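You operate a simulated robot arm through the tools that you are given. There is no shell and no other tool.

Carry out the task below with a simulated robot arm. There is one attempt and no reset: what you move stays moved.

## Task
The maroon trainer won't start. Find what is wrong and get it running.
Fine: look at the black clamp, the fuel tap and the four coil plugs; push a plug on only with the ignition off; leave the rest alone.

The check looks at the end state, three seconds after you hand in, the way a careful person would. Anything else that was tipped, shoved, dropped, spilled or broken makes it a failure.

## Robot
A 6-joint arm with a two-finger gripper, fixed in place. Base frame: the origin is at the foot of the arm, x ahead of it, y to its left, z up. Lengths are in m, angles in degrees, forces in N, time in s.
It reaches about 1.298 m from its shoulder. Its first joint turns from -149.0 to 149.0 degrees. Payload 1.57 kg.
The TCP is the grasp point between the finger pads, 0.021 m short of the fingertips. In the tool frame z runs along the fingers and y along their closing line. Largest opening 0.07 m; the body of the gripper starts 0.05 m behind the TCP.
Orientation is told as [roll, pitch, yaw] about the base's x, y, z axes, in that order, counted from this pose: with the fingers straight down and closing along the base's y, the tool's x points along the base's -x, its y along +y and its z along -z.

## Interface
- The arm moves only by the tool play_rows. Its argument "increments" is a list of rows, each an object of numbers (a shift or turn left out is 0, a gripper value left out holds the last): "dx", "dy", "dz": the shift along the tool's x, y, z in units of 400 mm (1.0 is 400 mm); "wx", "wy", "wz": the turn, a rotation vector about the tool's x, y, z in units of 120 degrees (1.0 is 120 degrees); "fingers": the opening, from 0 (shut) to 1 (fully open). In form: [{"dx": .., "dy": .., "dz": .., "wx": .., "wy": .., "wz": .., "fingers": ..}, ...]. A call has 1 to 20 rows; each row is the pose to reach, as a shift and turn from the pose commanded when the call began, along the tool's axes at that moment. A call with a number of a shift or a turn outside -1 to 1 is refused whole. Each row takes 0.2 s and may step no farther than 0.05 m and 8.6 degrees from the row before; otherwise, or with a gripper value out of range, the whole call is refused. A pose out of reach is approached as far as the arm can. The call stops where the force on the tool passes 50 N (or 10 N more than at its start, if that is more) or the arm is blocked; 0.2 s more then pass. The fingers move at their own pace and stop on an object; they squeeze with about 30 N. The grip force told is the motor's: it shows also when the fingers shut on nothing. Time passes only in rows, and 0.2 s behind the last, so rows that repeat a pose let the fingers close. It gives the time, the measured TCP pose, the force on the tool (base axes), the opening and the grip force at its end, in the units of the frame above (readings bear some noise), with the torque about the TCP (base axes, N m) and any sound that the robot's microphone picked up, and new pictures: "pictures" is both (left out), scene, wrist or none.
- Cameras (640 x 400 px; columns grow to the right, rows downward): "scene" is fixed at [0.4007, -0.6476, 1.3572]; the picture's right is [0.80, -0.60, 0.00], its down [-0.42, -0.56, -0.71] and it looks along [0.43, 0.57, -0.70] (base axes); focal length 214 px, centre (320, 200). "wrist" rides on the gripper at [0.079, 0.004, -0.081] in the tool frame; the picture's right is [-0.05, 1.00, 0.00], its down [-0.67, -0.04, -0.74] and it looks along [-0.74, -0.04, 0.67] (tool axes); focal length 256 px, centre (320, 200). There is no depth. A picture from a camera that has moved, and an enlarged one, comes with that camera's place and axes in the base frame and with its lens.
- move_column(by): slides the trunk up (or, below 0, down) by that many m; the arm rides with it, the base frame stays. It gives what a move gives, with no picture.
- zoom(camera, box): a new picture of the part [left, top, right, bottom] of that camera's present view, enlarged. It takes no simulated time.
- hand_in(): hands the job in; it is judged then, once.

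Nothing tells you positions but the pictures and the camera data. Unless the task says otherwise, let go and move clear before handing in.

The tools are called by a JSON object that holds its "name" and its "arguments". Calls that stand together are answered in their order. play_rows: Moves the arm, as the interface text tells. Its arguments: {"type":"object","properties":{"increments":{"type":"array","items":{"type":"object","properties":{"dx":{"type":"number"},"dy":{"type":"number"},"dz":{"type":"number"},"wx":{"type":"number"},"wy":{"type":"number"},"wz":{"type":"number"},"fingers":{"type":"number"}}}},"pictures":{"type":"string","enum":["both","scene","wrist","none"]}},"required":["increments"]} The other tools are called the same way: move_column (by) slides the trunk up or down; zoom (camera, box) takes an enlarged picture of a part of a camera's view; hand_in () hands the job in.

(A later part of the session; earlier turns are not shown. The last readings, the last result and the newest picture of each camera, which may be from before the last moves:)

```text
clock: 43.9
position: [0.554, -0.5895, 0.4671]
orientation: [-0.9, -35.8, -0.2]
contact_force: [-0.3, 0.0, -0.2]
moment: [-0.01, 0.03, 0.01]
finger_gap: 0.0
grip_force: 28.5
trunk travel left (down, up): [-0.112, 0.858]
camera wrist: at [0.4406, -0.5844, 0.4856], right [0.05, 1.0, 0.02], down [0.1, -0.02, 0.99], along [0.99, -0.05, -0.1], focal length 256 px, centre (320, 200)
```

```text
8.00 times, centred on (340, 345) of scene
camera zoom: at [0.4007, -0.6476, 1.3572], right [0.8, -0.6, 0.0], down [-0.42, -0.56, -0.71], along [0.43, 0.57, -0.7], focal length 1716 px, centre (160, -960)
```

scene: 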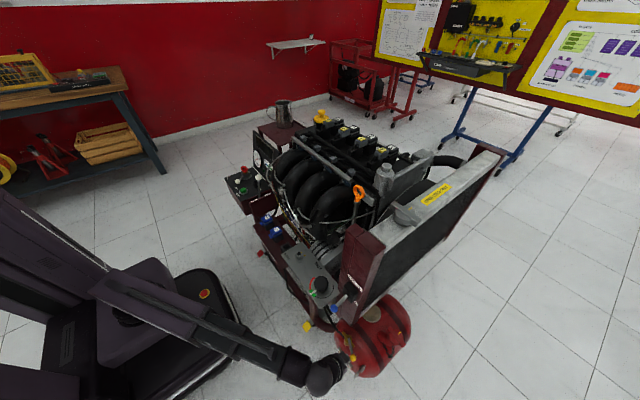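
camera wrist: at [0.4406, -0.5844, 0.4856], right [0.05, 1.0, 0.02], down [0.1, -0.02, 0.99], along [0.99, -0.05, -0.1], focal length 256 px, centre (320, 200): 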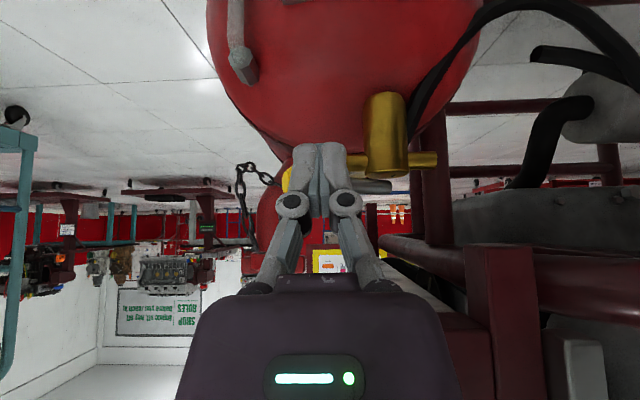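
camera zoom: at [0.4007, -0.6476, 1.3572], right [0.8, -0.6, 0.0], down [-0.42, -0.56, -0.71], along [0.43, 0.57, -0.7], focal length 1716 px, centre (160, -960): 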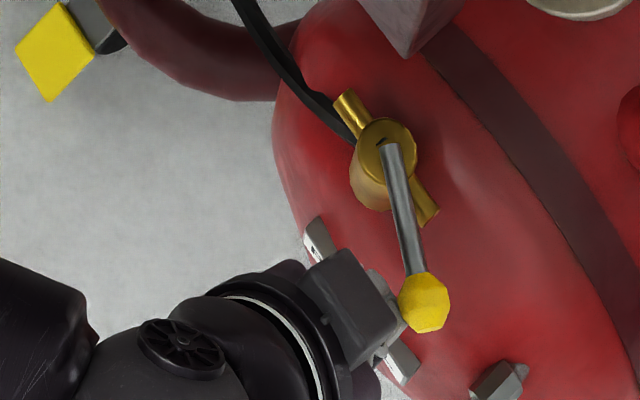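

The lever is about two thirds around; continuing with small steps to bring it in line with the pipe.

{"name": "play_rows", "arguments": {"increments": [{"dx": -0.0081, "dy": -0.01, "dz": 0.0059}, {"dx": -0.0162, "dy": -0.02, "dz": 0.0118}, {"dx": -0.0243, "dy": -0.0288, "dz": 0.0176}, {"dx": -0.0324, "dy": -0.035, "dz": 0.0235}, {"dx": -0.0405, "dy": -0.0413, "dz": 0.0294}], "pictures": "wrist"}}

{"name": "zoom", "arguments": {"camera": "scene", "box": [300, 320, 380, 370]}}

```text
clock: 45.1
position: [0.5738, -0.6052, 0.467]
orientation: [-0.9, -35.9, 0.0]
contact_force: [0.1, -0.1, 0.3]
moment: [-0.01, 0.01, -0.01]
finger_gap: 0.0
grip_force: 28.5
trunk travel left (down, up): [-0.112, 0.858]
camera wrist: at [0.4611, -0.6003, 0.4856], right [0.05, 1.0, 0.02], down [0.1, -0.02, 0.99], along [0.99, -0.05, -0.1], focal length 256 px, centre (320, 200)
```

wrist: 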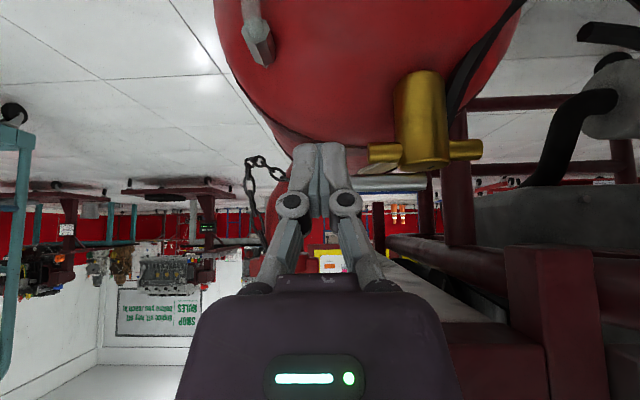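

```text
8.00 times, centred on (340, 345) of scene
camera zoom: at [0.4007, -0.6476, 1.3572], right [0.8, -0.6, 0.0], down [-0.42, -0.56, -0.71], along [0.43, 0.57, -0.7], focal length 1716 px, centre (160, -960)
```

zoom: 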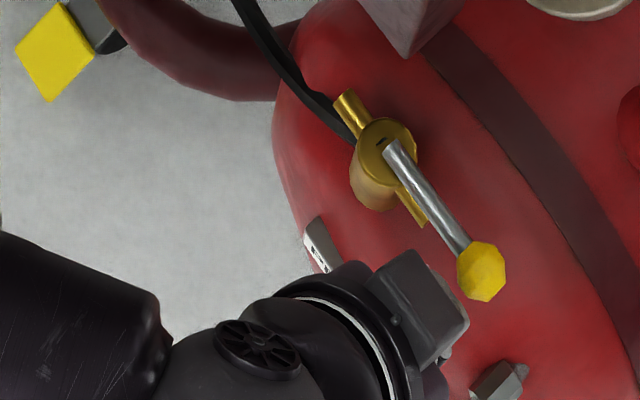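

The lever is now in line with the brass stubs. A couple more millimetres gently to find its stop.

{"name": "play_rows", "arguments": {"increments": [{"dx": -0.004, "dz": 0.003}, {"dx": -0.008, "dz": 0.006}, {"dx": -0.012, "dz": 0.009}], "pictures": "none"}}

{"name": "zoom", "arguments": {"camera": "scene", "box": [316, 325, 380, 365]}}

```text
clock: 45.9
position: [0.579, -0.6058, 0.4671]
orientation: [-0.9, -35.8, -0.1]
contact_force: [-5.6, 0.0, -1.1]
moment: [0.03, 0.1, 0.0]
finger_gap: 0.0059
grip_force: 28.1
trunk travel left (down, up): [-0.112, 0.858]
```

```text
10.00 times, centred on (348, 345) of scene
camera zoom: at [0.4007, -0.6476, 1.3572], right [0.8, -0.6, 0.0], down [-0.42, -0.56, -0.71], along [0.43, 0.57, -0.7], focal length 2145 px, centre (40, -1250)
```

zoom: 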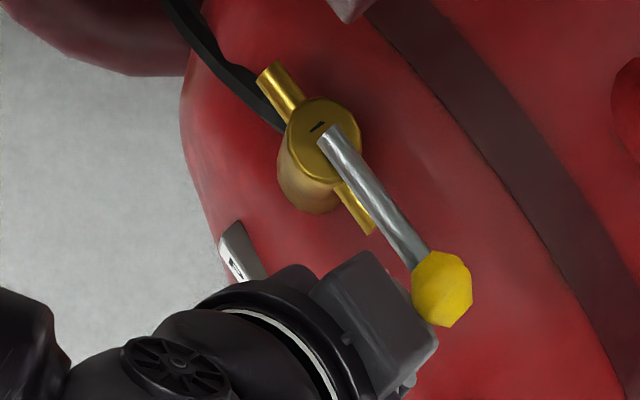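

It reached its stop (small reaction force), in line with the pipe: the tap is open. Backing straight off.

{"name": "play_rows", "arguments": {"increments": [{"dx": 0.04, "dz": -0.029}, {"dx": 0.1, "dz": -0.073}, {"dx": 0.18, "dz": -0.131}, {"dx": 0.22, "dz": -0.16}], "pictures": "both"}}

{"name": "zoom", "arguments": {"camera": "scene", "box": [300, 320, 380, 370]}}

{"name": "zoom", "arguments": {"camera": "wrist", "box": [300, 60, 480, 200]}}

```text
clock: 46.9
position: [0.4709, -0.6028, 0.4665]
orientation: [-0.9, -35.9, -0.2]
contact_force: [0.3, 0.1, 0.1]
moment: [0.0, -0.01, -0.02]
finger_gap: 0.0
grip_force: 28.6
trunk travel left (down, up): [-0.112, 0.858]
camera wrist: at [0.3576, -0.5977, 0.4856], right [0.05, 1.0, 0.02], down [0.1, -0.02, 0.99], along [0.99, -0.05, -0.1], focal length 256 px, centre (320, 200)
```

scene: 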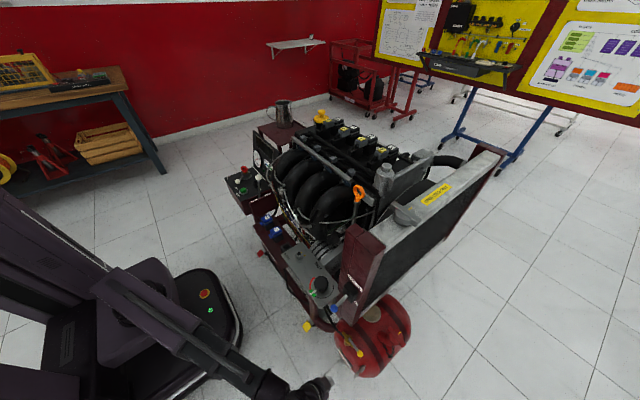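
wrist: 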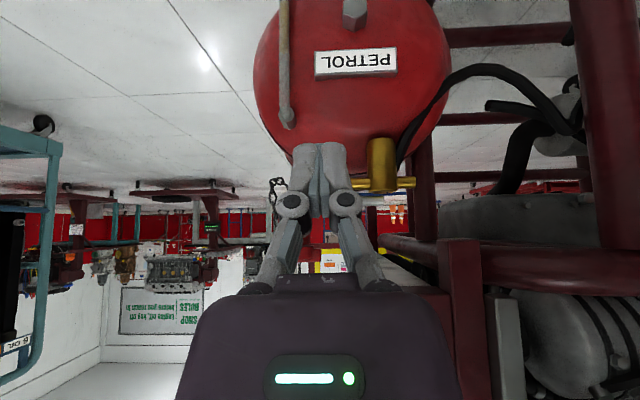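

```text
8.00 times, centred on (340, 345) of scene
camera zoom: at [0.4007, -0.6476, 1.3572], right [0.8, -0.6, 0.0], down [-0.42, -0.56, -0.71], along [0.43, 0.57, -0.7], focal length 1716 px, centre (160, -960)
```

zoom: 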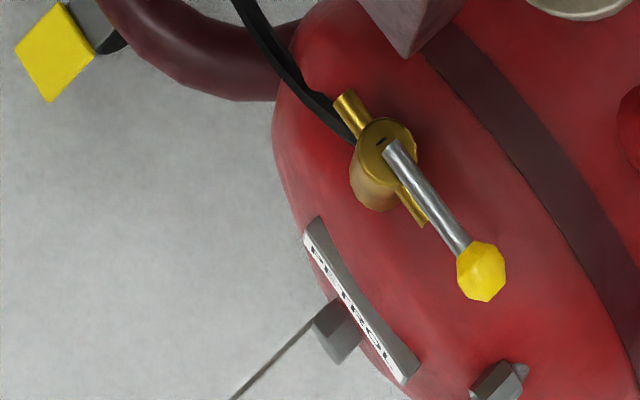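

```text
2.86 times, centred on (390, 130) of wrist
camera zoom: at [0.3576, -0.5977, 0.4856], right [0.05, 1.0, 0.02], down [0.1, -0.02, 0.99], along [0.99, -0.05, -0.1], focal length 731 px, centre (120, 400)
```

zoom: 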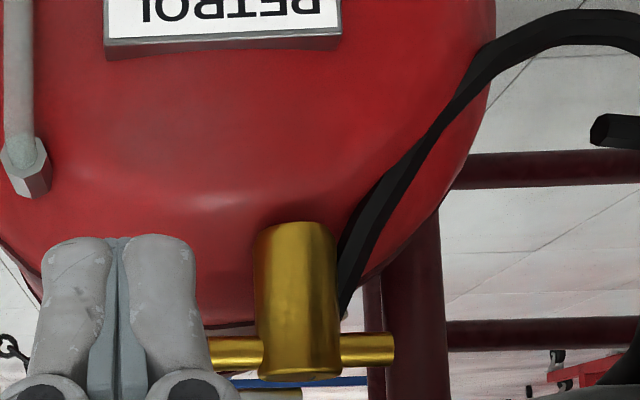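

Tap lever stays in line. Now up and over to the battery; raising the trunk in two checked steps.

{"name": "move_column", "arguments": {"by": 0.4}}

```text
clock: 50.7
position: [0.4698, -0.6036, 0.8661]
orientation: [-0.9, -35.9, -0.1]
contact_force: [0.2, 0.2, -0.2]
moment: [0.0, 0.03, 0.0]
finger_gap: 0.0
grip_force: 28.0
trunk travel left (down, up): [-0.512, 0.458]
```

{"name": "move_column", "arguments": {"by": 0.4}}

```text
clock: 54.6
position: [0.4697, -0.6039, 1.2652]
orientation: [-0.9, -35.8, -0.1]
contact_force: [-0.4, -0.2, -0.4]
moment: [0.02, -0.01, -0.04]
finger_gap: 0.0
grip_force: 28.4
trunk travel left (down, up): [-0.912, 0.058]
```

Now at z=1.27 with the trunk near the top. I'll straighten the hand and head over the engine toward the battery, staying high.

{"name": "play_rows", "arguments": {"increments": [{"dx": -0.061, "dy": 0.05, "dz": 0.044, "wy": 0.06}, {"dx": -0.122, "dy": 0.1, "dz": 0.088, "wy": 0.12}, {"dx": -0.182, "dy": 0.15, "dz": 0.131, "wy": 0.18}, {"dx": -0.243, "dy": 0.2, "dz": 0.175, "wy": 0.24}, {"dx": -0.304, "dy": 0.25, "dz": 0.219, "wy": 0.3}], "pictures": "none"}}

```text
clock: 55.8
position: [0.623, -0.5057, 1.2312]
orientation: [-0.9, 0.2, -0.8]
contact_force: [-0.3, -0.1, 0.2]
moment: [0.0, 0.07, 0.04]
finger_gap: 0.0
grip_force: 28.5
out of reach, approached as far as the arm can: row 1, 2, 3, 4, 5
trunk travel left (down, up): [-0.912, 0.058]
```

It seems the arm itself cannot lower the wrist: height follows the trunk only, at a fixed offset for each tilt. Before reaching over the engine and jug at low height, I need to understand the arm's link heights, so I'll look at it.

{"name": "play_rows", "arguments": {"increments": [{"dz": 0.05}, {"dz": 0.05, "dx": -0.1, "dy": 0.05}], "pictures": "both"}}

```text
clock: 56.4
position: [0.6632, -0.4855, 1.2301]
orientation: [-0.6, 0.2, -0.7]
contact_force: [-0.2, -0.4, -0.9]
moment: [0.0, 0.02, -0.01]
finger_gap: 0.0001
grip_force: 29.1
out of reach, approached as far as the arm can: row 1, 2
trunk travel left (down, up): [-0.912, 0.058]
camera wrist: at [0.5827, -0.4798, 1.312], right [0.06, 1.0, -0.01], down [0.67, -0.03, 0.74], along [0.74, -0.06, -0.67], focal length 256 px, centre (320, 200)
```

scene: 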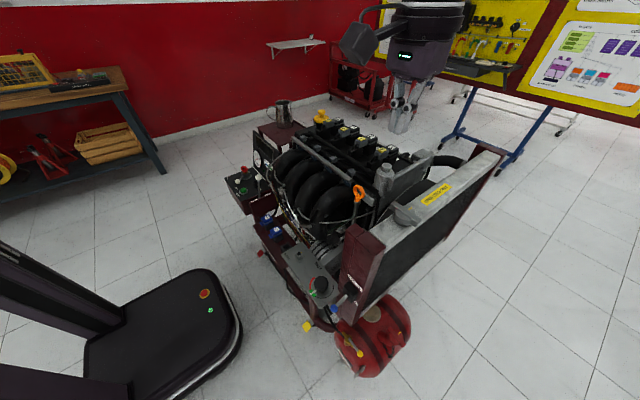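
wrist: 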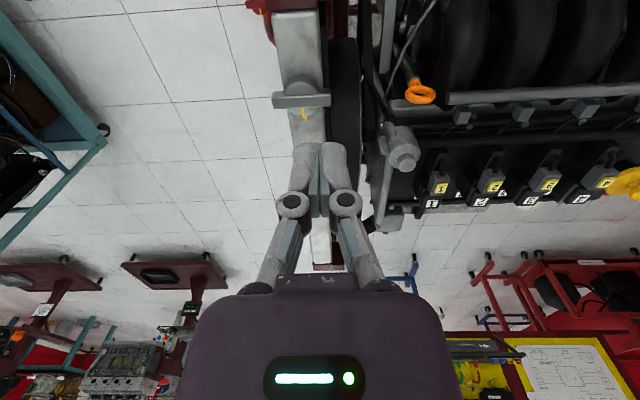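

{"name": "play_rows", "arguments": {"increments": [{"dz": -0.05}, {"dz": -0.1}], "pictures": "none"}}

```text
clock: 57.0
position: [0.6607, -0.4865, 1.2318]
orientation: [-0.7, 0.2, -0.6]
contact_force: [-0.8, 0.4, -0.7]
moment: [0.02, 0.06, 0.0]
finger_gap: 0.0001
grip_force: 29.0
out of reach, approached as far as the arm can: row 1, 2
trunk travel left (down, up): [-0.912, 0.058]
```

Height indeed only comes from the trunk. To plan the reach to the battery safely I want a clear picture of the arm's links, so I'll park in the free space in front and lower so the scene camera sees the arm.

{"name": "play_rows", "arguments": {"increments": [{"dx": 0.0875, "dy": 0.054}, {"dx": 0.175, "dy": 0.108}, {"dx": 0.2625, "dy": 0.1625}, {"dx": 0.35, "dy": 0.217}, {"dx": 0.4375, "dy": 0.27}, {"dx": 0.525, "dy": 0.325}], "pictures": "none"}}

```text
clock: 58.4
position: [0.4512, -0.3513, 1.2325]
orientation: [-0.6, 0.1, -0.6]
contact_force: [0.2, 0.0, 0.4]
moment: [0.01, -0.02, 0.01]
finger_gap: 0.0002
grip_force: 28.5
trunk travel left (down, up): [-0.912, 0.058]
```

{"name": "move_column", "arguments": {"by": -0.4}}

{"name": "zoom", "arguments": {"camera": "scene", "box": [0, 0, 640, 400]}}

{"name": "zoom", "arguments": {"camera": "scene", "box": [0, 100, 320, 300]}}

```text
clock: 62.2
position: [0.4539, -0.3517, 0.8318]
orientation: [-0.6, 0.2, -0.6]
contact_force: [0.4, 0.3, 0.7]
moment: [0.0, 0.0, -0.03]
finger_gap: 0.0
grip_force: 28.5
trunk travel left (down, up): [-0.512, 0.458]
```

```text
1.00 times, centred on (320, 200) of scene (not enlarged: the box is as wide or as high as the picture)
camera zoom: at [0.4007, -0.6476, 1.3572], right [0.8, -0.6, 0.0], down [-0.42, -0.56, -0.71], along [0.43, 0.57, -0.7], focal length 214 px, centre (320, 200)
```

zoom: 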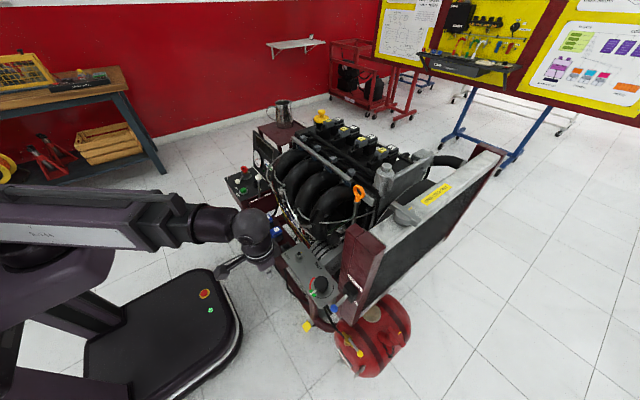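

```text
2.00 times, centred on (160, 200) of scene
camera zoom: at [0.4007, -0.6476, 1.3572], right [0.8, -0.6, 0.0], down [-0.42, -0.56, -0.71], along [0.43, 0.57, -0.7], focal length 429 px, centre (640, 200)
```

zoom: 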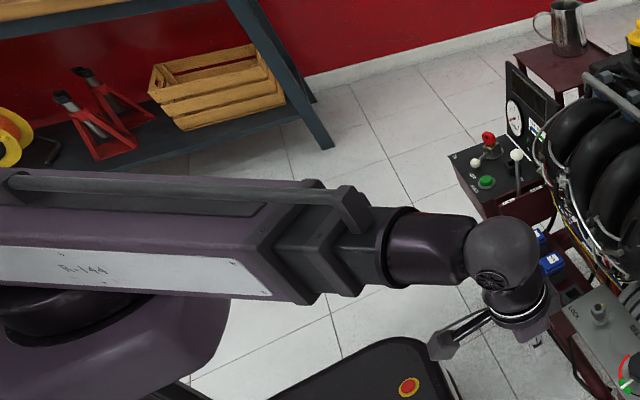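

The arm turns out to be a turret with a telescoping boom: the boom runs straight from the base to the wrist about 0.18 above the TCP, and height comes from the trunk. For the battery I must run the boom at about 10° so it passes between jug and oil cap. First raise back up.

{"name": "move_column", "arguments": {"by": 0.4}}

```text
clock: 66.0
position: [0.452, -0.3518, 1.2305]
orientation: [-0.6, 0.1, -0.6]
contact_force: [0.2, 0.2, 0.2]
moment: [0.0, -0.03, -0.02]
finger_gap: 0.0
grip_force: 29.0
trunk travel left (down, up): [-0.912, 0.058]
```

{"name": "play_rows", "arguments": {"increments": [{"dx": -0.075, "dy": 0.0825, "wz": 0.0375}, {"dx": -0.15, "dy": 0.165, "wz": 0.075}, {"dx": -0.225, "dy": 0.2475, "wz": 0.1125}, {"dx": -0.3, "dy": 0.33, "wz": 0.15}, {"dx": -0.375, "dy": 0.4125, "wz": 0.1875}, {"dx": -0.45, "dy": 0.495, "wz": 0.225}, {"dx": -0.525, "dy": 0.5775, "wz": 0.2625}, {"dx": -0.6, "dy": 0.66, "wz": 0.3}, {"dx": -0.675, "dy": 0.7425, "wz": 0.3375}, {"dx": -0.75, "dy": 0.825, "wz": 0.375}], "pictures": "none"}}

```text
clock: 68.2
position: [0.759, -0.0259, 1.2311]
orientation: [-0.6, -0.4, -45.7]
contact_force: [0.3, 0.2, 0.2]
moment: [-0.02, 0.01, 0.0]
finger_gap: 0.0
grip_force: 27.8
out of reach, approached as far as the arm can: row 5, 6, 7, 8, 9, 10
trunk travel left (down, up): [-0.912, 0.058]
```

{"name": "play_rows", "arguments": {"increments": [{"dx": 0.008, "dy": 0.109, "wz": 0.041, "fingers": 1}, {"dx": 0.0165, "dy": 0.219, "wz": 0.082}, {"dx": 0.025, "dy": 0.328, "wz": 0.123}, {"dx": 0.033, "dy": 0.437, "wz": 0.164}, {"dx": 0.041, "dy": 0.547, "wz": 0.205}, {"dx": 0.05, "dy": 0.656, "wz": 0.246}, {"dx": 0.058, "dy": 0.765, "wz": 0.287}, {"dx": 0.066, "dy": 0.875, "wz": 0.328}, {"dx": 0.0744, "dy": 0.984, "wz": 0.369}], "pictures": "both"}}

```text
clock: 70.2
position: [1.0185, 0.2729, 1.2313]
orientation: [-0.1, -0.8, -89.9]
contact_force: [0.7, -0.3, -0.5]
moment: [-0.02, 0.03, -0.01]
finger_gap: 0.0698
grip_force: 0.1
out of reach, approached as far as the arm can: row 6, 7, 8, 9
trunk travel left (down, up): [-0.912, 0.058]
camera wrist: at [1.0228, 0.3541, 1.3104], right [1.0, -0.05, 0.0], down [-0.03, -0.66, 0.75], along [-0.04, -0.75, -0.66], focal length 256 px, centre (320, 200)
```

scene: 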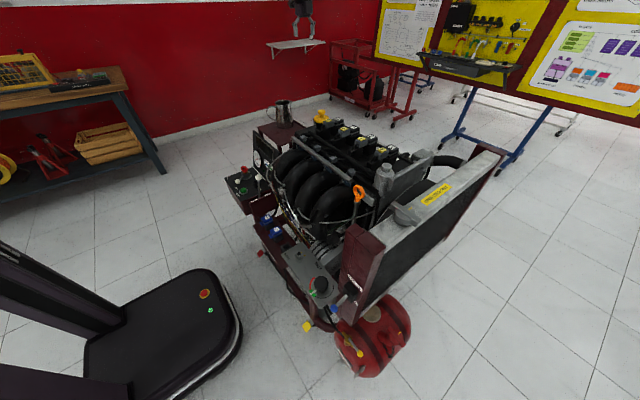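
wrist: 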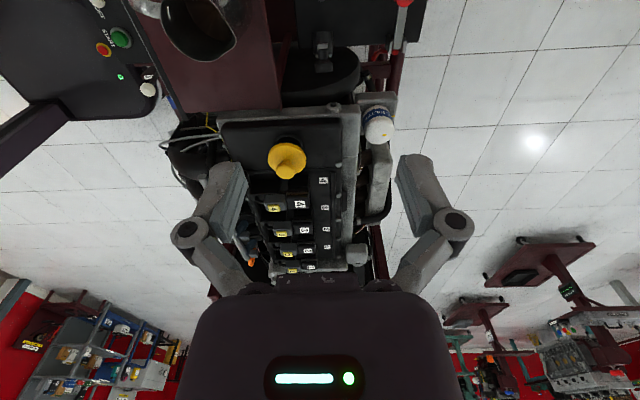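

{"name": "zoom", "arguments": {"camera": "wrist", "box": [272, 0, 432, 100]}}

{"name": "zoom", "arguments": {"camera": "wrist", "box": [130, 0, 290, 100]}}

{"name": "zoom", "arguments": {"camera": "wrist", "box": [296, 20, 360, 80]}}

```text
4.00 times, centred on (352, 50) of wrist
camera zoom: at [1.0228, 0.3541, 1.3104], right [1.0, -0.05, 0.0], down [-0.03, -0.66, 0.75], along [-0.04, -0.75, -0.66], focal length 1024 px, centre (192, 800)
```

zoom: 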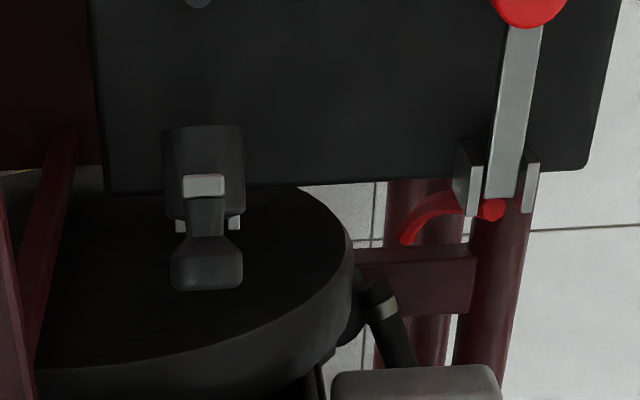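

```text
4.00 times, centred on (210, 50) of wrist
camera zoom: at [1.0228, 0.3541, 1.3104], right [1.0, -0.05, 0.0], down [-0.03, -0.66, 0.75], along [-0.04, -0.75, -0.66], focal length 1024 px, centre (760, 800)
```

zoom: 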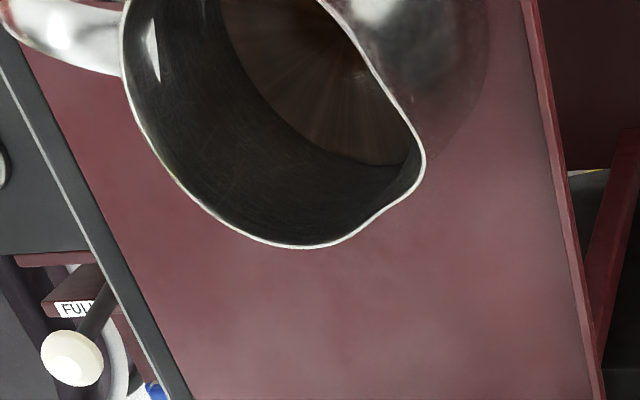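

```text
6.67 times, centred on (328, 50) of wrist
camera zoom: at [1.0228, 0.3541, 1.3104], right [1.0, -0.05, 0.0], down [-0.03, -0.66, 0.75], along [-0.04, -0.75, -0.66], focal length 1707 px, centre (267, 1200)
```

zoom: 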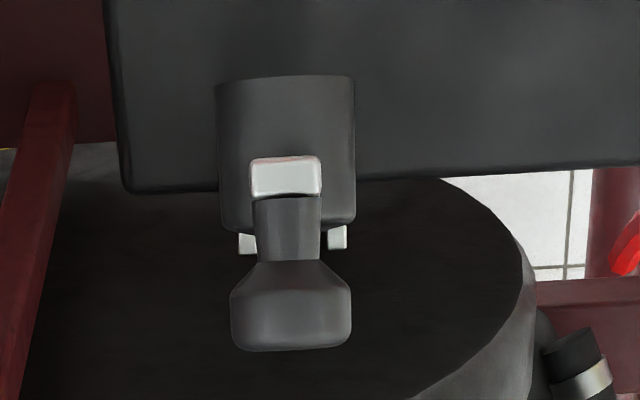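

Clear view: lever stands open, its knob at about (1.0185, 0.190, 0.888), pivot at (y 0.171, z 0.750), NEG post waiting at y≈0.25. I'll line up the open fingers over the knob, closing along x.

{"name": "play_rows", "arguments": {"increments": [{"dx": -0.1}, {"dx": -0.207}], "pictures": "none"}}

```text
clock: 70.8
position: [1.018, 0.1871, 1.2313]
orientation: [-0.1, -0.7, -89.9]
contact_force: [-0.4, 0.4, 0.5]
moment: [0.0, 0.04, 0.03]
finger_gap: 0.0702
grip_force: 0.0
trunk travel left (down, up): [-0.912, 0.058]
```

{"name": "move_column", "arguments": {"by": -0.25}}

{"name": "zoom", "arguments": {"camera": "wrist", "box": [0, 0, 640, 400]}}

{"name": "zoom", "arguments": {"camera": "scene", "box": [200, 60, 360, 160]}}

```text
clock: 73.4
position: [1.0175, 0.1888, 0.9822]
orientation: [-0.1, -0.7, -89.9]
contact_force: [0.8, -0.6, 0.9]
moment: [-0.01, -0.04, 0.01]
finger_gap: 0.0698
grip_force: 0.0
trunk travel left (down, up): [-0.662, 0.308]
```

```text
1.00 times, centred on (320, 200) of wrist (not enlarged: the box is as wide or as high as the picture)
camera zoom: at [1.0207, 0.2698, 1.0613], right [1.0, -0.05, 0.0], down [-0.03, -0.66, 0.75], along [-0.04, -0.75, -0.66], focal length 256 px, centre (320, 200)
```

zoom: 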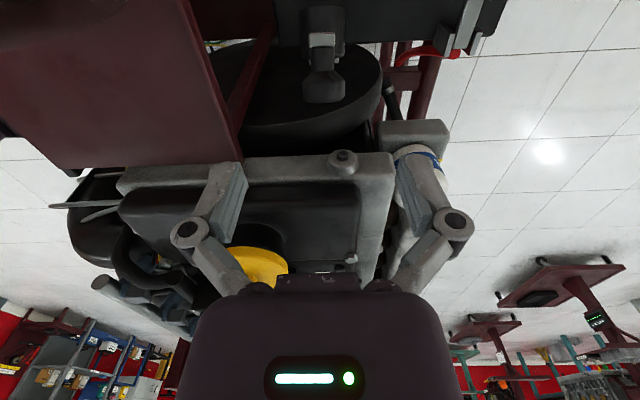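

```text
4.00 times, centred on (280, 110) of scene
camera zoom: at [0.4007, -0.6476, 1.3572], right [0.8, -0.6, 0.0], down [-0.42, -0.56, -0.71], along [0.43, 0.57, -0.7], focal length 858 px, centre (480, 560)
```

zoom: 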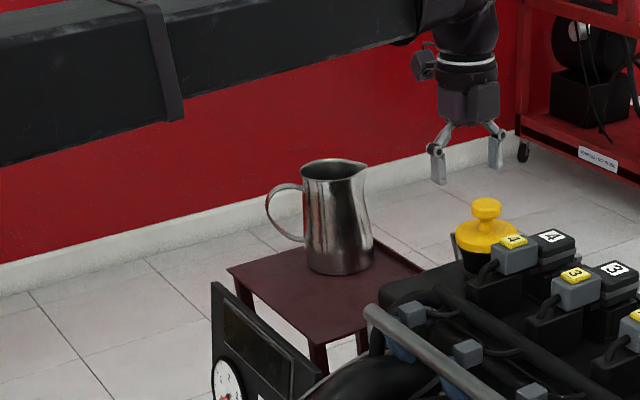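

The view confirms alignment (knob at x≈1.018, y≈0.191) and the boom passes well above jug and oil cap. Lowering the open fingers around the knob.

{"name": "move_column", "arguments": {"by": -0.05}}

{"name": "zoom", "arguments": {"camera": "wrist", "box": [200, 0, 440, 150]}}

```text
clock: 74.3
position: [1.0168, 0.1902, 0.9314]
orientation: [-0.2, -0.7, -89.8]
contact_force: [0.8, 0.2, -0.5]
moment: [0.02, 0.01, 0.0]
finger_gap: 0.0699
grip_force: 0.0
trunk travel left (down, up): [-0.612, 0.358]
```

```text
2.67 times, centred on (320, 75) of wrist
camera zoom: at [1.0207, 0.2697, 1.0113], right [1.0, -0.05, 0.0], down [-0.03, -0.66, 0.75], along [-0.04, -0.75, -0.66], focal length 683 px, centre (320, 533)
```

zoom: 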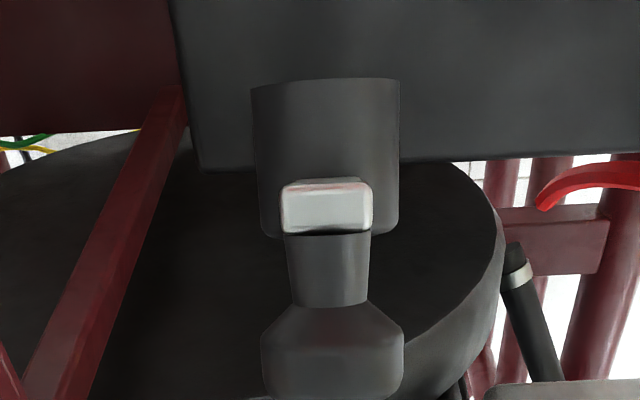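

{"name": "move_column", "arguments": {"by": -0.043}}

{"name": "zoom", "arguments": {"camera": "wrist", "box": [160, 0, 480, 200]}}

{"name": "zoom", "arguments": {"camera": "scene", "box": [220, 70, 380, 170]}}

```text
clock: 75.2
position: [1.0168, 0.1888, 0.8873]
orientation: [0.0, -0.7, -89.9]
contact_force: [0.0, 0.3, -0.7]
moment: [0.0, 0.0, 0.02]
finger_gap: 0.0698
grip_force: 0.0
trunk travel left (down, up): [-0.569, 0.401]
```

```text
2.00 times, centred on (320, 100) of wrist
camera zoom: at [1.0207, 0.2697, 0.9683], right [1.0, -0.05, 0.0], down [-0.03, -0.66, 0.75], along [-0.04, -0.75, -0.66], focal length 512 px, centre (320, 400)
```

zoom: 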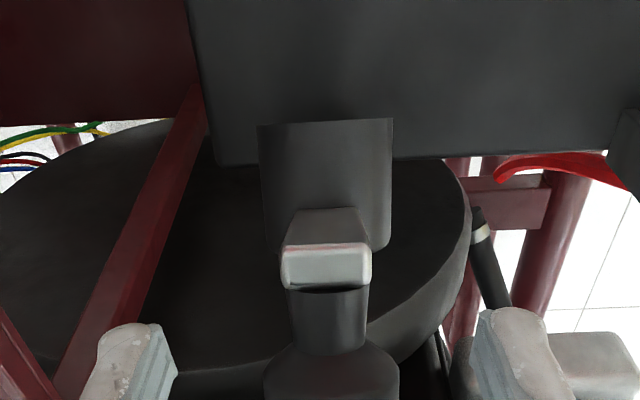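

```text
4.00 times, centred on (300, 120) of scene
camera zoom: at [0.4007, -0.6476, 1.3572], right [0.8, -0.6, 0.0], down [-0.42, -0.56, -0.71], along [0.43, 0.57, -0.7], focal length 858 px, centre (400, 520)
```

zoom: 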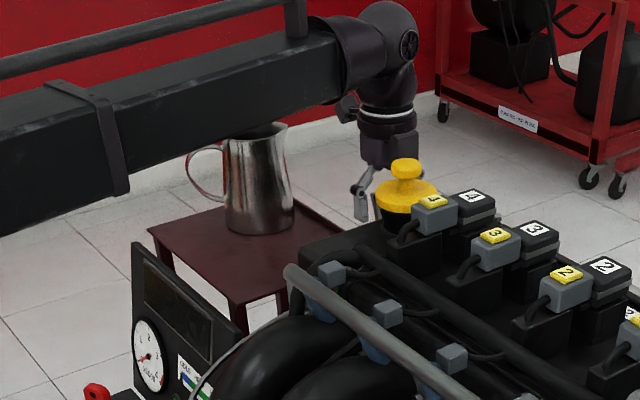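

The fingers straddle the knob; I'll nudge 1.6 mm to centre and close on it.

{"name": "play_rows", "arguments": {"increments": [{"dy": 0.004}, {"dy": 0.004, "fingers": 0.3}, {"dy": 0.004, "fingers": 0.3}, {"dy": 0.004, "fingers": 0.3}, {"dy": 0.004, "fingers": 0.3}], "pictures": "wrist"}}

```text
clock: 76.4
position: [1.0204, 0.1888, 0.8884]
orientation: [0.2, -0.7, -89.9]
contact_force: [19.1, 3.0, 18.6]
moment: [-0.02, 0.07, -0.1]
finger_gap: 0.0267
grip_force: 32.4
trunk travel left (down, up): [-0.569, 0.401]
camera wrist: at [1.0229, 0.2695, 0.9688], right [1.0, -0.05, 0.0], down [-0.04, -0.66, 0.75], along [-0.04, -0.75, -0.66], focal length 256 px, centre (320, 200)
```

wrist: 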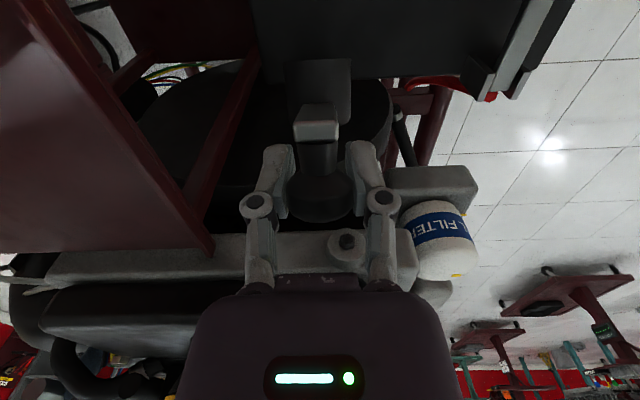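

The knob is gripped (gap 26.7 mm), with some sideways preload. I'll relax it by shifting a little in +x.

{"name": "play_rows", "arguments": {"increments": [{"dy": 0.004}, {"dy": 0.006}], "pictures": "none"}}

```text
clock: 77.0
position: [1.0201, 0.1882, 0.889]
orientation: [-0.2, -0.8, -89.9]
contact_force: [3.0, 3.5, 9.9]
moment: [0.23, -0.06, -0.05]
finger_gap: 0.026
grip_force: 32.2
trunk travel left (down, up): [-0.569, 0.401]
```

Preload is now small. Before swinging the lever I want to verify the boom's clearance to the jug.

{"name": "zoom", "arguments": {"camera": "scene", "box": [256, 72, 336, 122]}}

{"name": "zoom", "arguments": {"camera": "scene", "box": [200, 60, 296, 120]}}

```text
8.00 times, centred on (296, 97) of scene
camera zoom: at [0.4007, -0.6476, 1.3572], right [0.8, -0.6, 0.0], down [-0.42, -0.56, -0.71], along [0.43, 0.57, -0.7], focal length 1716 px, centre (512, 1024)
```

zoom: 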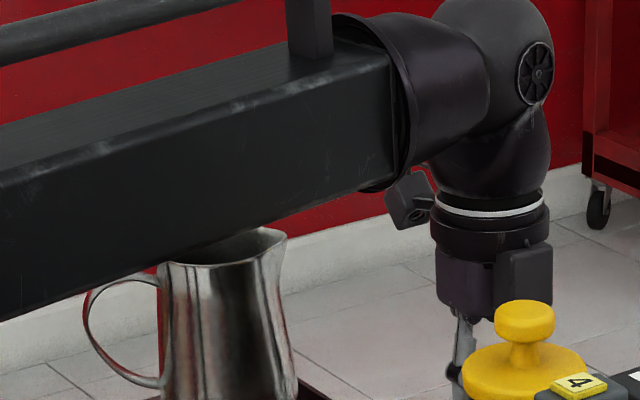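

```text
6.67 times, centred on (248, 90) of scene
camera zoom: at [0.4007, -0.6476, 1.3572], right [0.8, -0.6, 0.0], down [-0.42, -0.56, -0.71], along [0.43, 0.57, -0.7], focal length 1430 px, centre (800, 933)
```

zoom: 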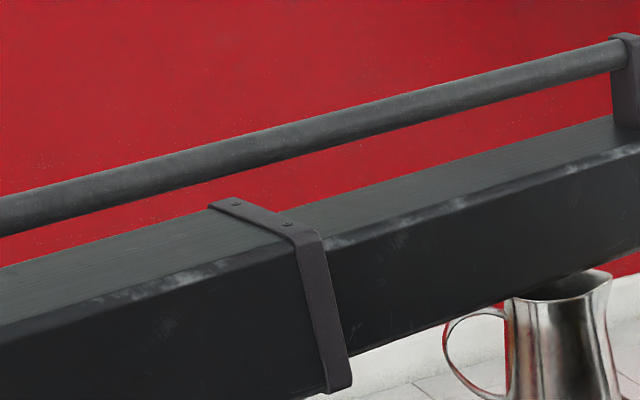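

The section there is only about 6 cm square, leaving some 3–4 cm to the jug and oil cap on either side. With the knob gripped I'll now swing the lever toward the post in small steps: hand tilts with it, and the trunk follows the arc down.

{"name": "play_rows", "arguments": {"increments": [{"dx": 0.016, "wy": 0.016}, {"dx": 0.032, "wy": 0.033}, {"dx": 0.0475, "wy": 0.049}], "pictures": "wrist"}}

```text
clock: 77.8
position: [1.0208, 0.2084, 0.8897]
orientation: [0.0, 5.3, -89.9]
contact_force: [-13.0, -1.3, -3.2]
moment: [0.12, -0.06, -0.01]
finger_gap: 0.0286
grip_force: 5.9
trunk travel left (down, up): [-0.569, 0.401]
camera wrist: at [1.0241, 0.2806, 0.9777], right [1.0, -0.05, -0.01], down [-0.03, -0.73, 0.68], along [-0.04, -0.68, -0.73], focal length 256 px, centre (320, 200)
```

wrist: 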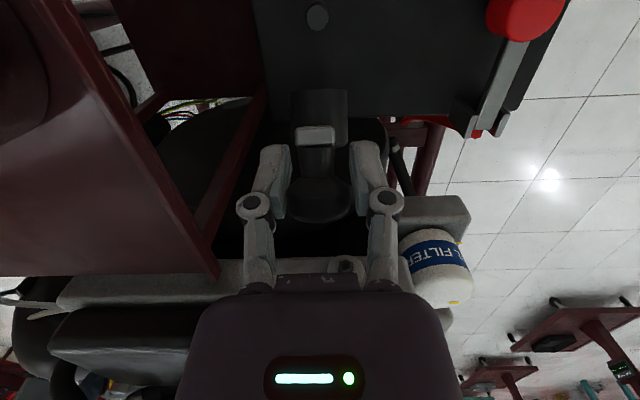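

The lever follows (its end moved about 12 mm) with some slip. I'll squeeze fully and keep going, trunk down a little first.

{"name": "play_rows", "arguments": {"increments": [{"fingers": 0}, {"fingers": 0, "dx": -0.01}, {"fingers": 0, "dx": -0.01}], "pictures": "none"}}

{"name": "zoom", "arguments": {"camera": "wrist", "box": [220, 80, 420, 260]}}

```text
clock: 78.6
position: [1.0205, 0.2039, 0.8915]
orientation: [-0.1, 5.2, -89.9]
contact_force: [-19.2, 6.3, 2.0]
moment: [0.92, -0.06, -0.06]
finger_gap: 0.0261
grip_force: 32.3
trunk travel left (down, up): [-0.569, 0.401]
```

```text
2.22 times, centred on (320, 170) of wrist
camera zoom: at [1.0231, 0.2771, 0.9786], right [1.0, -0.05, -0.01], down [-0.03, -0.73, 0.68], along [-0.04, -0.68, -0.73], focal length 569 px, centre (320, 267)
```

zoom: 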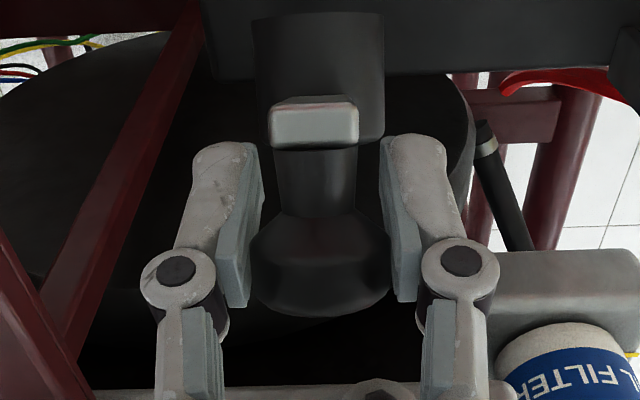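

{"name": "move_column", "arguments": {"by": -0.006}}

{"name": "play_rows", "arguments": {"increments": [{"dx": 0.01, "dy": -0.004, "wy": 0.01}, {"dx": 0.025, "dy": -0.004, "dz": 0.002, "wy": 0.025}, {"dx": 0.04, "dy": -0.004, "dz": 0.004, "wy": 0.04}, {"dx": 0.054, "dy": -0.004, "dz": 0.005, "wy": 0.055}], "pictures": "wrist"}}

```text
clock: 79.1
position: [1.0211, 0.2033, 0.8853]
orientation: [0.0, 5.0, -89.9]
contact_force: [-12.4, 2.6, 14.8]
moment: [-0.01, -0.07, -0.02]
finger_gap: 0.0281
grip_force: 31.8
trunk travel left (down, up): [-0.563, 0.407]
```

```text
clock: 80.1
position: [1.0191, 0.2249, 0.8846]
orientation: [-0.2, 11.8, -90.0]
contact_force: [-16.2, -13.7, -22.4]
moment: [-0.28, -0.16, -0.03]
finger_gap: 0.026
grip_force: 31.4
out of reach, approached as far as the arm can: row 4
trunk travel left (down, up): [-0.563, 0.407]
camera wrist: at [1.0235, 0.2855, 0.9803], right [1.0, -0.05, -0.01], down [-0.03, -0.8, 0.59], along [-0.04, -0.59, -0.8], focal length 256 px, centre (320, 200)
```

wrist: 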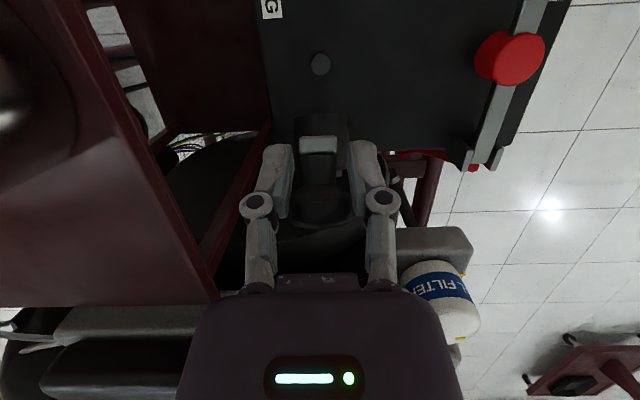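

The lever is following. Lower the trunk to relieve, then the next step.

{"name": "move_column", "arguments": {"by": -0.01}}

{"name": "play_rows", "arguments": {"increments": [{"dx": 0.01, "dy": -0.005, "dz": 0.002, "wy": 0.01}, {"dx": 0.023, "dy": -0.005, "dz": 0.005, "wy": 0.025}, {"dx": 0.036, "dy": -0.005, "dz": 0.008, "wy": 0.04}, {"dx": 0.047, "dy": -0.005, "dz": 0.01, "wy": 0.05}], "pictures": "wrist"}}

```text
clock: 80.7
position: [1.0205, 0.2264, 0.877]
orientation: [0.1, 11.9, -89.9]
contact_force: [-0.5, 8.5, 9.7]
moment: [0.34, -0.08, -0.12]
finger_gap: 0.0291
grip_force: 31.7
trunk travel left (down, up): [-0.553, 0.417]
```

```text
clock: 81.7
position: [1.0211, 0.2461, 0.8811]
orientation: [0.0, 18.0, -89.9]
contact_force: [9.4, 1.6, -2.0]
moment: [0.14, -0.28, 0.04]
finger_gap: 0.0155
grip_force: 31.5
out of reach, approached as far as the arm can: row 3, 4
trunk travel left (down, up): [-0.553, 0.417]
camera wrist: at [1.0231, 0.297, 0.9822], right [1.0, -0.05, -0.02], down [-0.03, -0.86, 0.5], along [-0.04, -0.5, -0.86], focal length 256 px, centre (320, 200)
```

wrist: 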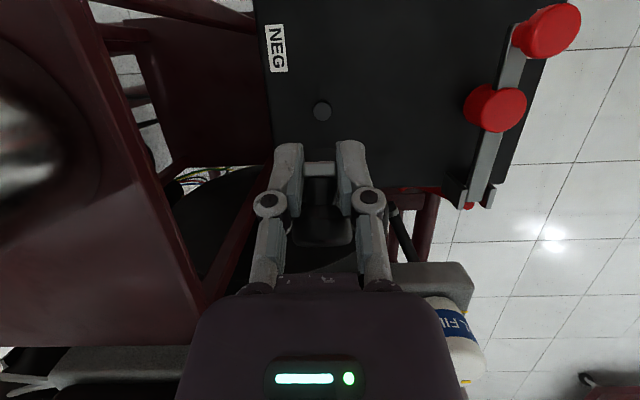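

The fingers have slid onto the knob's narrower neck, between knob and bar, which is actually a better hold. Let me look closely.

{"name": "zoom", "arguments": {"camera": "wrist", "box": [230, 90, 410, 270]}}

{"name": "zoom", "arguments": {"camera": "scene", "box": [256, 72, 336, 122]}}

```text
2.22 times, centred on (320, 180) of wrist
camera zoom: at [1.0231, 0.297, 0.9822], right [1.0, -0.05, -0.02], down [-0.03, -0.86, 0.5], along [-0.04, -0.5, -0.86], focal length 569 px, centre (320, 244)
```

zoom: 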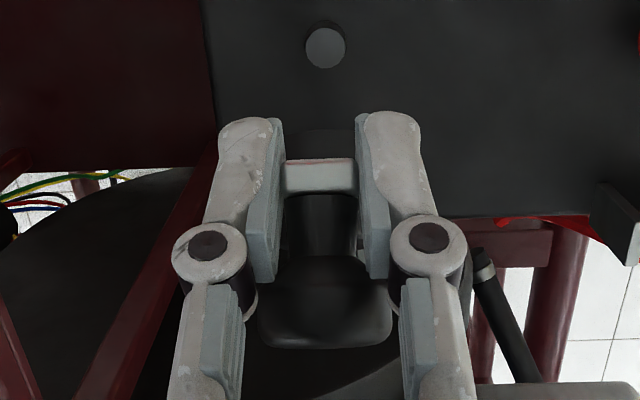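

```text
8.00 times, centred on (296, 97) of scene
camera zoom: at [0.4007, -0.6476, 1.3572], right [0.8, -0.6, 0.0], down [-0.42, -0.56, -0.71], along [0.43, 0.57, -0.7], focal length 1716 px, centre (512, 1024)
```

zoom: 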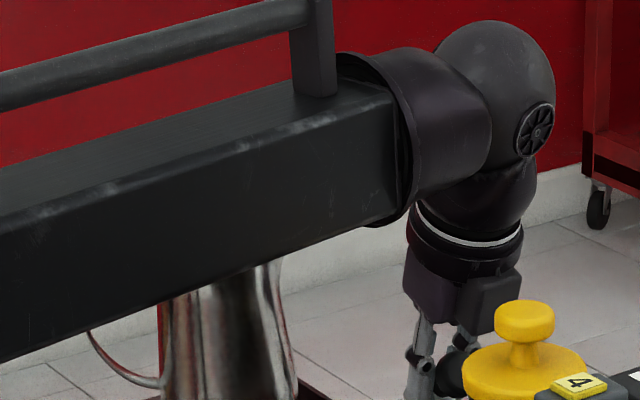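

The lever has come down from about 71° to 57°, and the boom stays clear of the jug. Continuing: trunk down a bit, then arm.

{"name": "move_column", "arguments": {"by": -0.01}}

{"name": "play_rows", "arguments": {"increments": [{"dx": 0.014, "dz": 0.0046, "wy": 0.018}, {"dx": 0.028, "dz": 0.0093, "wy": 0.036}, {"dx": 0.0428, "dz": 0.0139, "wy": 0.055}], "pictures": "none"}}

```text
clock: 82.3
position: [1.0196, 0.2473, 0.8704]
orientation: [0.0, 17.9, -89.8]
contact_force: [24.4, 18.3, 18.9]
moment: [0.45, -0.12, 0.24]
finger_gap: 0.0155
grip_force: 32.2
trunk travel left (down, up): [-0.543, 0.427]
```

```text
clock: 83.1
position: [1.0199, 0.2594, 0.8744]
orientation: [-0.2, 24.0, -90.1]
contact_force: [12.1, -18.4, -19.6]
moment: [-0.3, -0.09, 0.0]
finger_gap: 0.0152
grip_force: 32.4
out of reach, approached as far as the arm can: row 2, 3
trunk travel left (down, up): [-0.543, 0.427]
```

{"name": "move_column", "arguments": {"by": -0.016}}

{"name": "play_rows", "arguments": {"increments": [{"dx": 0.014, "dy": 0.004, "dz": 0.006, "wy": 0.017}, {"dx": 0.028, "dy": 0.004, "dz": 0.012, "wy": 0.034}, {"dx": 0.04, "dy": 0.004, "dz": 0.017, "wy": 0.05}], "pictures": "wrist"}}

```text
clock: 83.7
position: [1.0195, 0.2676, 0.8621]
orientation: [0.2, 24.7, -89.9]
contact_force: [29.5, 21.3, 15.7]
moment: [0.49, -0.23, 0.19]
finger_gap: 0.0156
grip_force: 31.9
trunk travel left (down, up): [-0.527, 0.443]
```

```text
clock: 84.5
position: [1.0164, 0.2845, 0.8735]
orientation: [-0.2, 30.5, -89.9]
contact_force: [-0.3, 0.8, -1.0]
moment: [-0.05, -0.04, 0.0]
finger_gap: 0.0
grip_force: 28.5
out of reach, approached as far as the arm can: row 2, 3
trunk travel left (down, up): [-0.527, 0.443]
camera wrist: at [1.019, 0.3122, 0.9834], right [1.0, -0.04, -0.03], down [-0.03, -0.95, 0.3], along [-0.04, -0.3, -0.95], focal length 256 px, centre (320, 200)
```

wrist: 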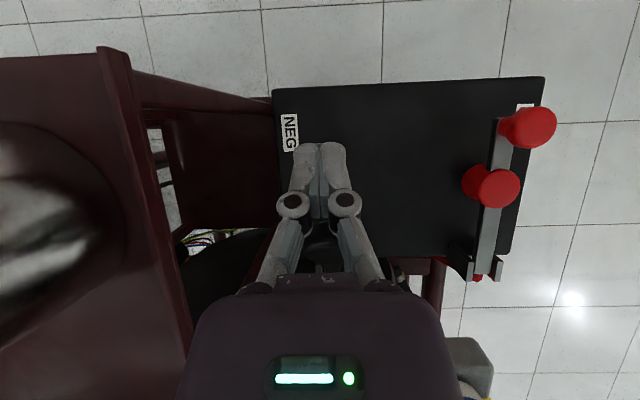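

The fingers slipped off the end and shut. I'll lift straight up and look at where the lever now stands.

{"name": "move_column", "arguments": {"by": 0.08}}

{"name": "zoom", "arguments": {"camera": "wrist", "box": [160, 50, 480, 250]}}

```text
clock: 85.7
position: [1.02, 0.281, 0.951]
orientation: [-0.1, 30.3, -90.0]
contact_force: [-0.3, -0.5, -0.4]
moment: [0.04, -0.02, 0.02]
finger_gap: 0.0
grip_force: 28.5
trunk travel left (down, up): [-0.607, 0.363]
```

```text
2.00 times, centred on (320, 150) of wrist
camera zoom: at [1.0228, 0.3083, 1.0614], right [1.0, -0.04, -0.03], down [-0.03, -0.95, 0.31], along [-0.04, -0.31, -0.95], focal length 512 px, centre (320, 300)
```

zoom: 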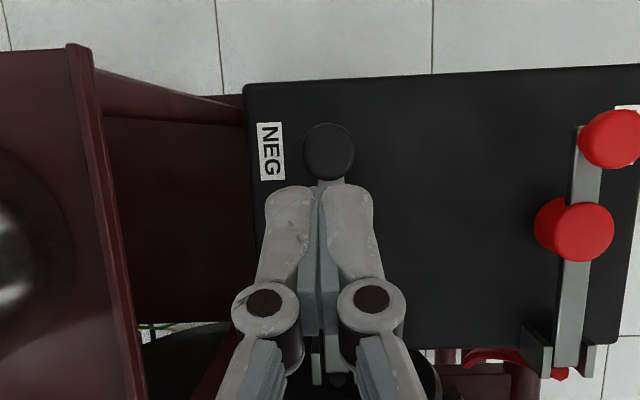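

The black knob now shows beside the NEG label, mirroring the red one: the lever seems to have dropped onto the post. I'll raise and tilt the hand back for a proper look.

{"name": "move_column", "arguments": {"by": 0.1}}

{"name": "play_rows", "arguments": {"increments": [{"wy": -0.06}, {"wy": -0.12}, {"wy": -0.18}, {"wy": -0.25}], "pictures": "wrist"}}

{"name": "zoom", "arguments": {"camera": "wrist", "box": [240, 0, 480, 150]}}

```text
clock: 87.0
position: [1.0189, 0.2803, 1.0517]
orientation: [-0.1, 30.2, -89.9]
contact_force: [-0.1, 0.4, -0.2]
moment: [-0.02, 0.01, 0.04]
finger_gap: 0.0
grip_force: 28.6
trunk travel left (down, up): [-0.707, 0.263]
```

```text
clock: 88.0
position: [1.0209, 0.2796, 1.0257]
orientation: [-0.1, 0.1, -89.9]
contact_force: [0.1, 0.6, 0.7]
moment: [-0.01, 0.03, 0.0]
finger_gap: 0.0
grip_force: 28.9
out of reach, approached as far as the arm can: row 1, 2, 3, 4
trunk travel left (down, up): [-0.707, 0.263]
camera wrist: at [1.0236, 0.359, 1.1072], right [1.0, -0.05, 0.0], down [-0.03, -0.67, 0.74], along [-0.04, -0.74, -0.67], focal length 256 px, centre (320, 200)
```

wrist: 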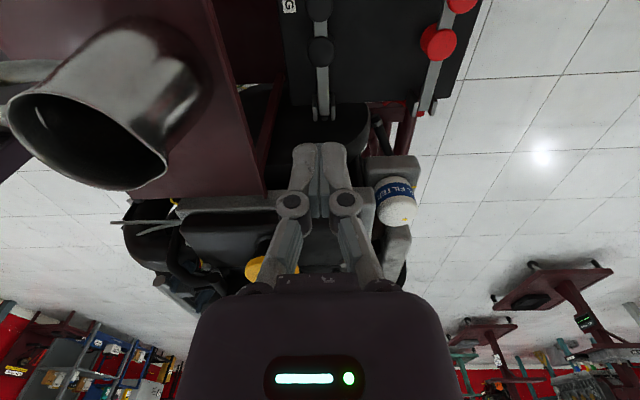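

```text
2.67 times, centred on (360, 75) of wrist
camera zoom: at [1.0236, 0.359, 1.1072], right [1.0, -0.05, 0.0], down [-0.03, -0.67, 0.74], along [-0.04, -0.74, -0.67], focal length 683 px, centre (213, 533)
```

zoom: 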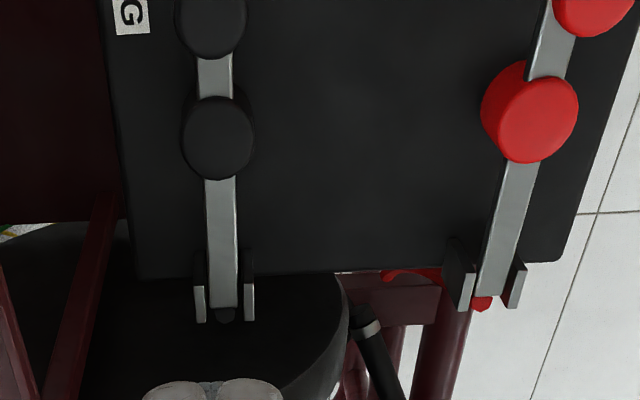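

The black clamp's bar now lies flat with its cap on the NEG post, like the red one. I'll zoom in to compare how far down each one sits.

{"name": "zoom", "arguments": {"camera": "wrist", "box": [290, 10, 354, 50]}}

{"name": "zoom", "arguments": {"camera": "wrist", "box": [410, 0, 474, 40]}}

{"name": "zoom", "arguments": {"camera": "wrist", "box": [280, 80, 344, 120]}}

{"name": "zoom", "arguments": {"camera": "scene", "box": [220, 140, 300, 190]}}

```text
10.00 times, centred on (322, 30) of wrist
camera zoom: at [1.0236, 0.359, 1.1072], right [1.0, -0.05, 0.0], down [-0.03, -0.67, 0.74], along [-0.04, -0.74, -0.67], focal length 2560 px, centre (300, 1900)
```

zoom: 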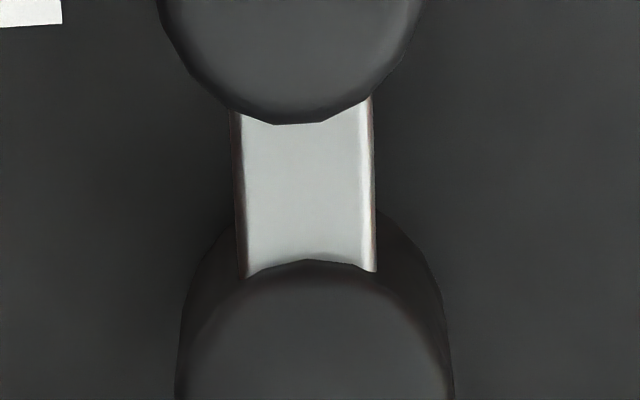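

```text
10.00 times, centred on (442, 20) of wrist
camera zoom: at [1.0236, 0.359, 1.1072], right [1.0, -0.05, 0.0], down [-0.03, -0.67, 0.74], along [-0.04, -0.74, -0.67], focal length 2560 px, centre (-900, 2000)
```

zoom: 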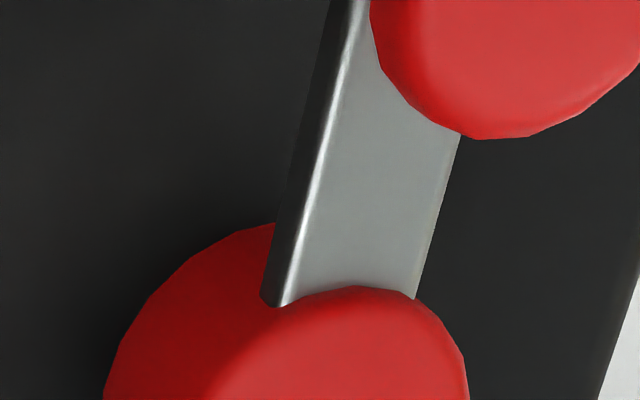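

```text
10.00 times, centred on (312, 100) of wrist
camera zoom: at [1.0236, 0.359, 1.1072], right [1.0, -0.05, 0.0], down [-0.03, -0.67, 0.74], along [-0.04, -0.74, -0.67], focal length 2560 px, centre (400, 1200)
```

zoom: 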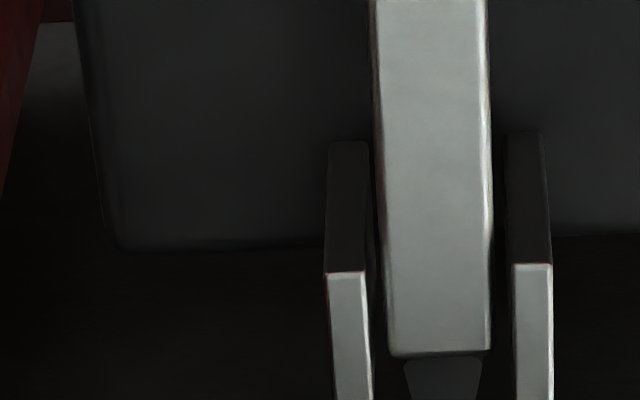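

```text
8.00 times, centred on (260, 165) of scene
camera zoom: at [0.4007, -0.6476, 1.3572], right [0.8, -0.6, 0.0], down [-0.42, -0.56, -0.71], along [0.43, 0.57, -0.7], focal length 1716 px, centre (800, 480)
```

zoom: 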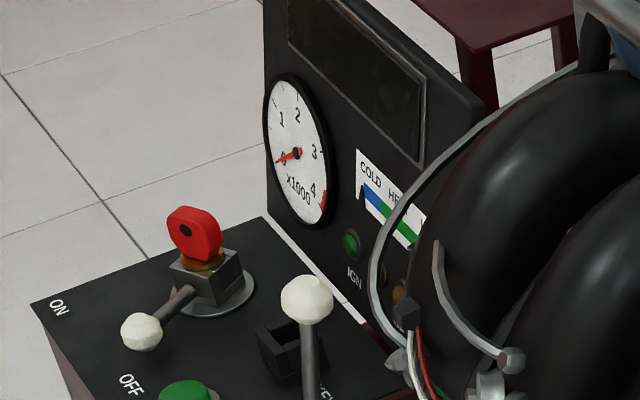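

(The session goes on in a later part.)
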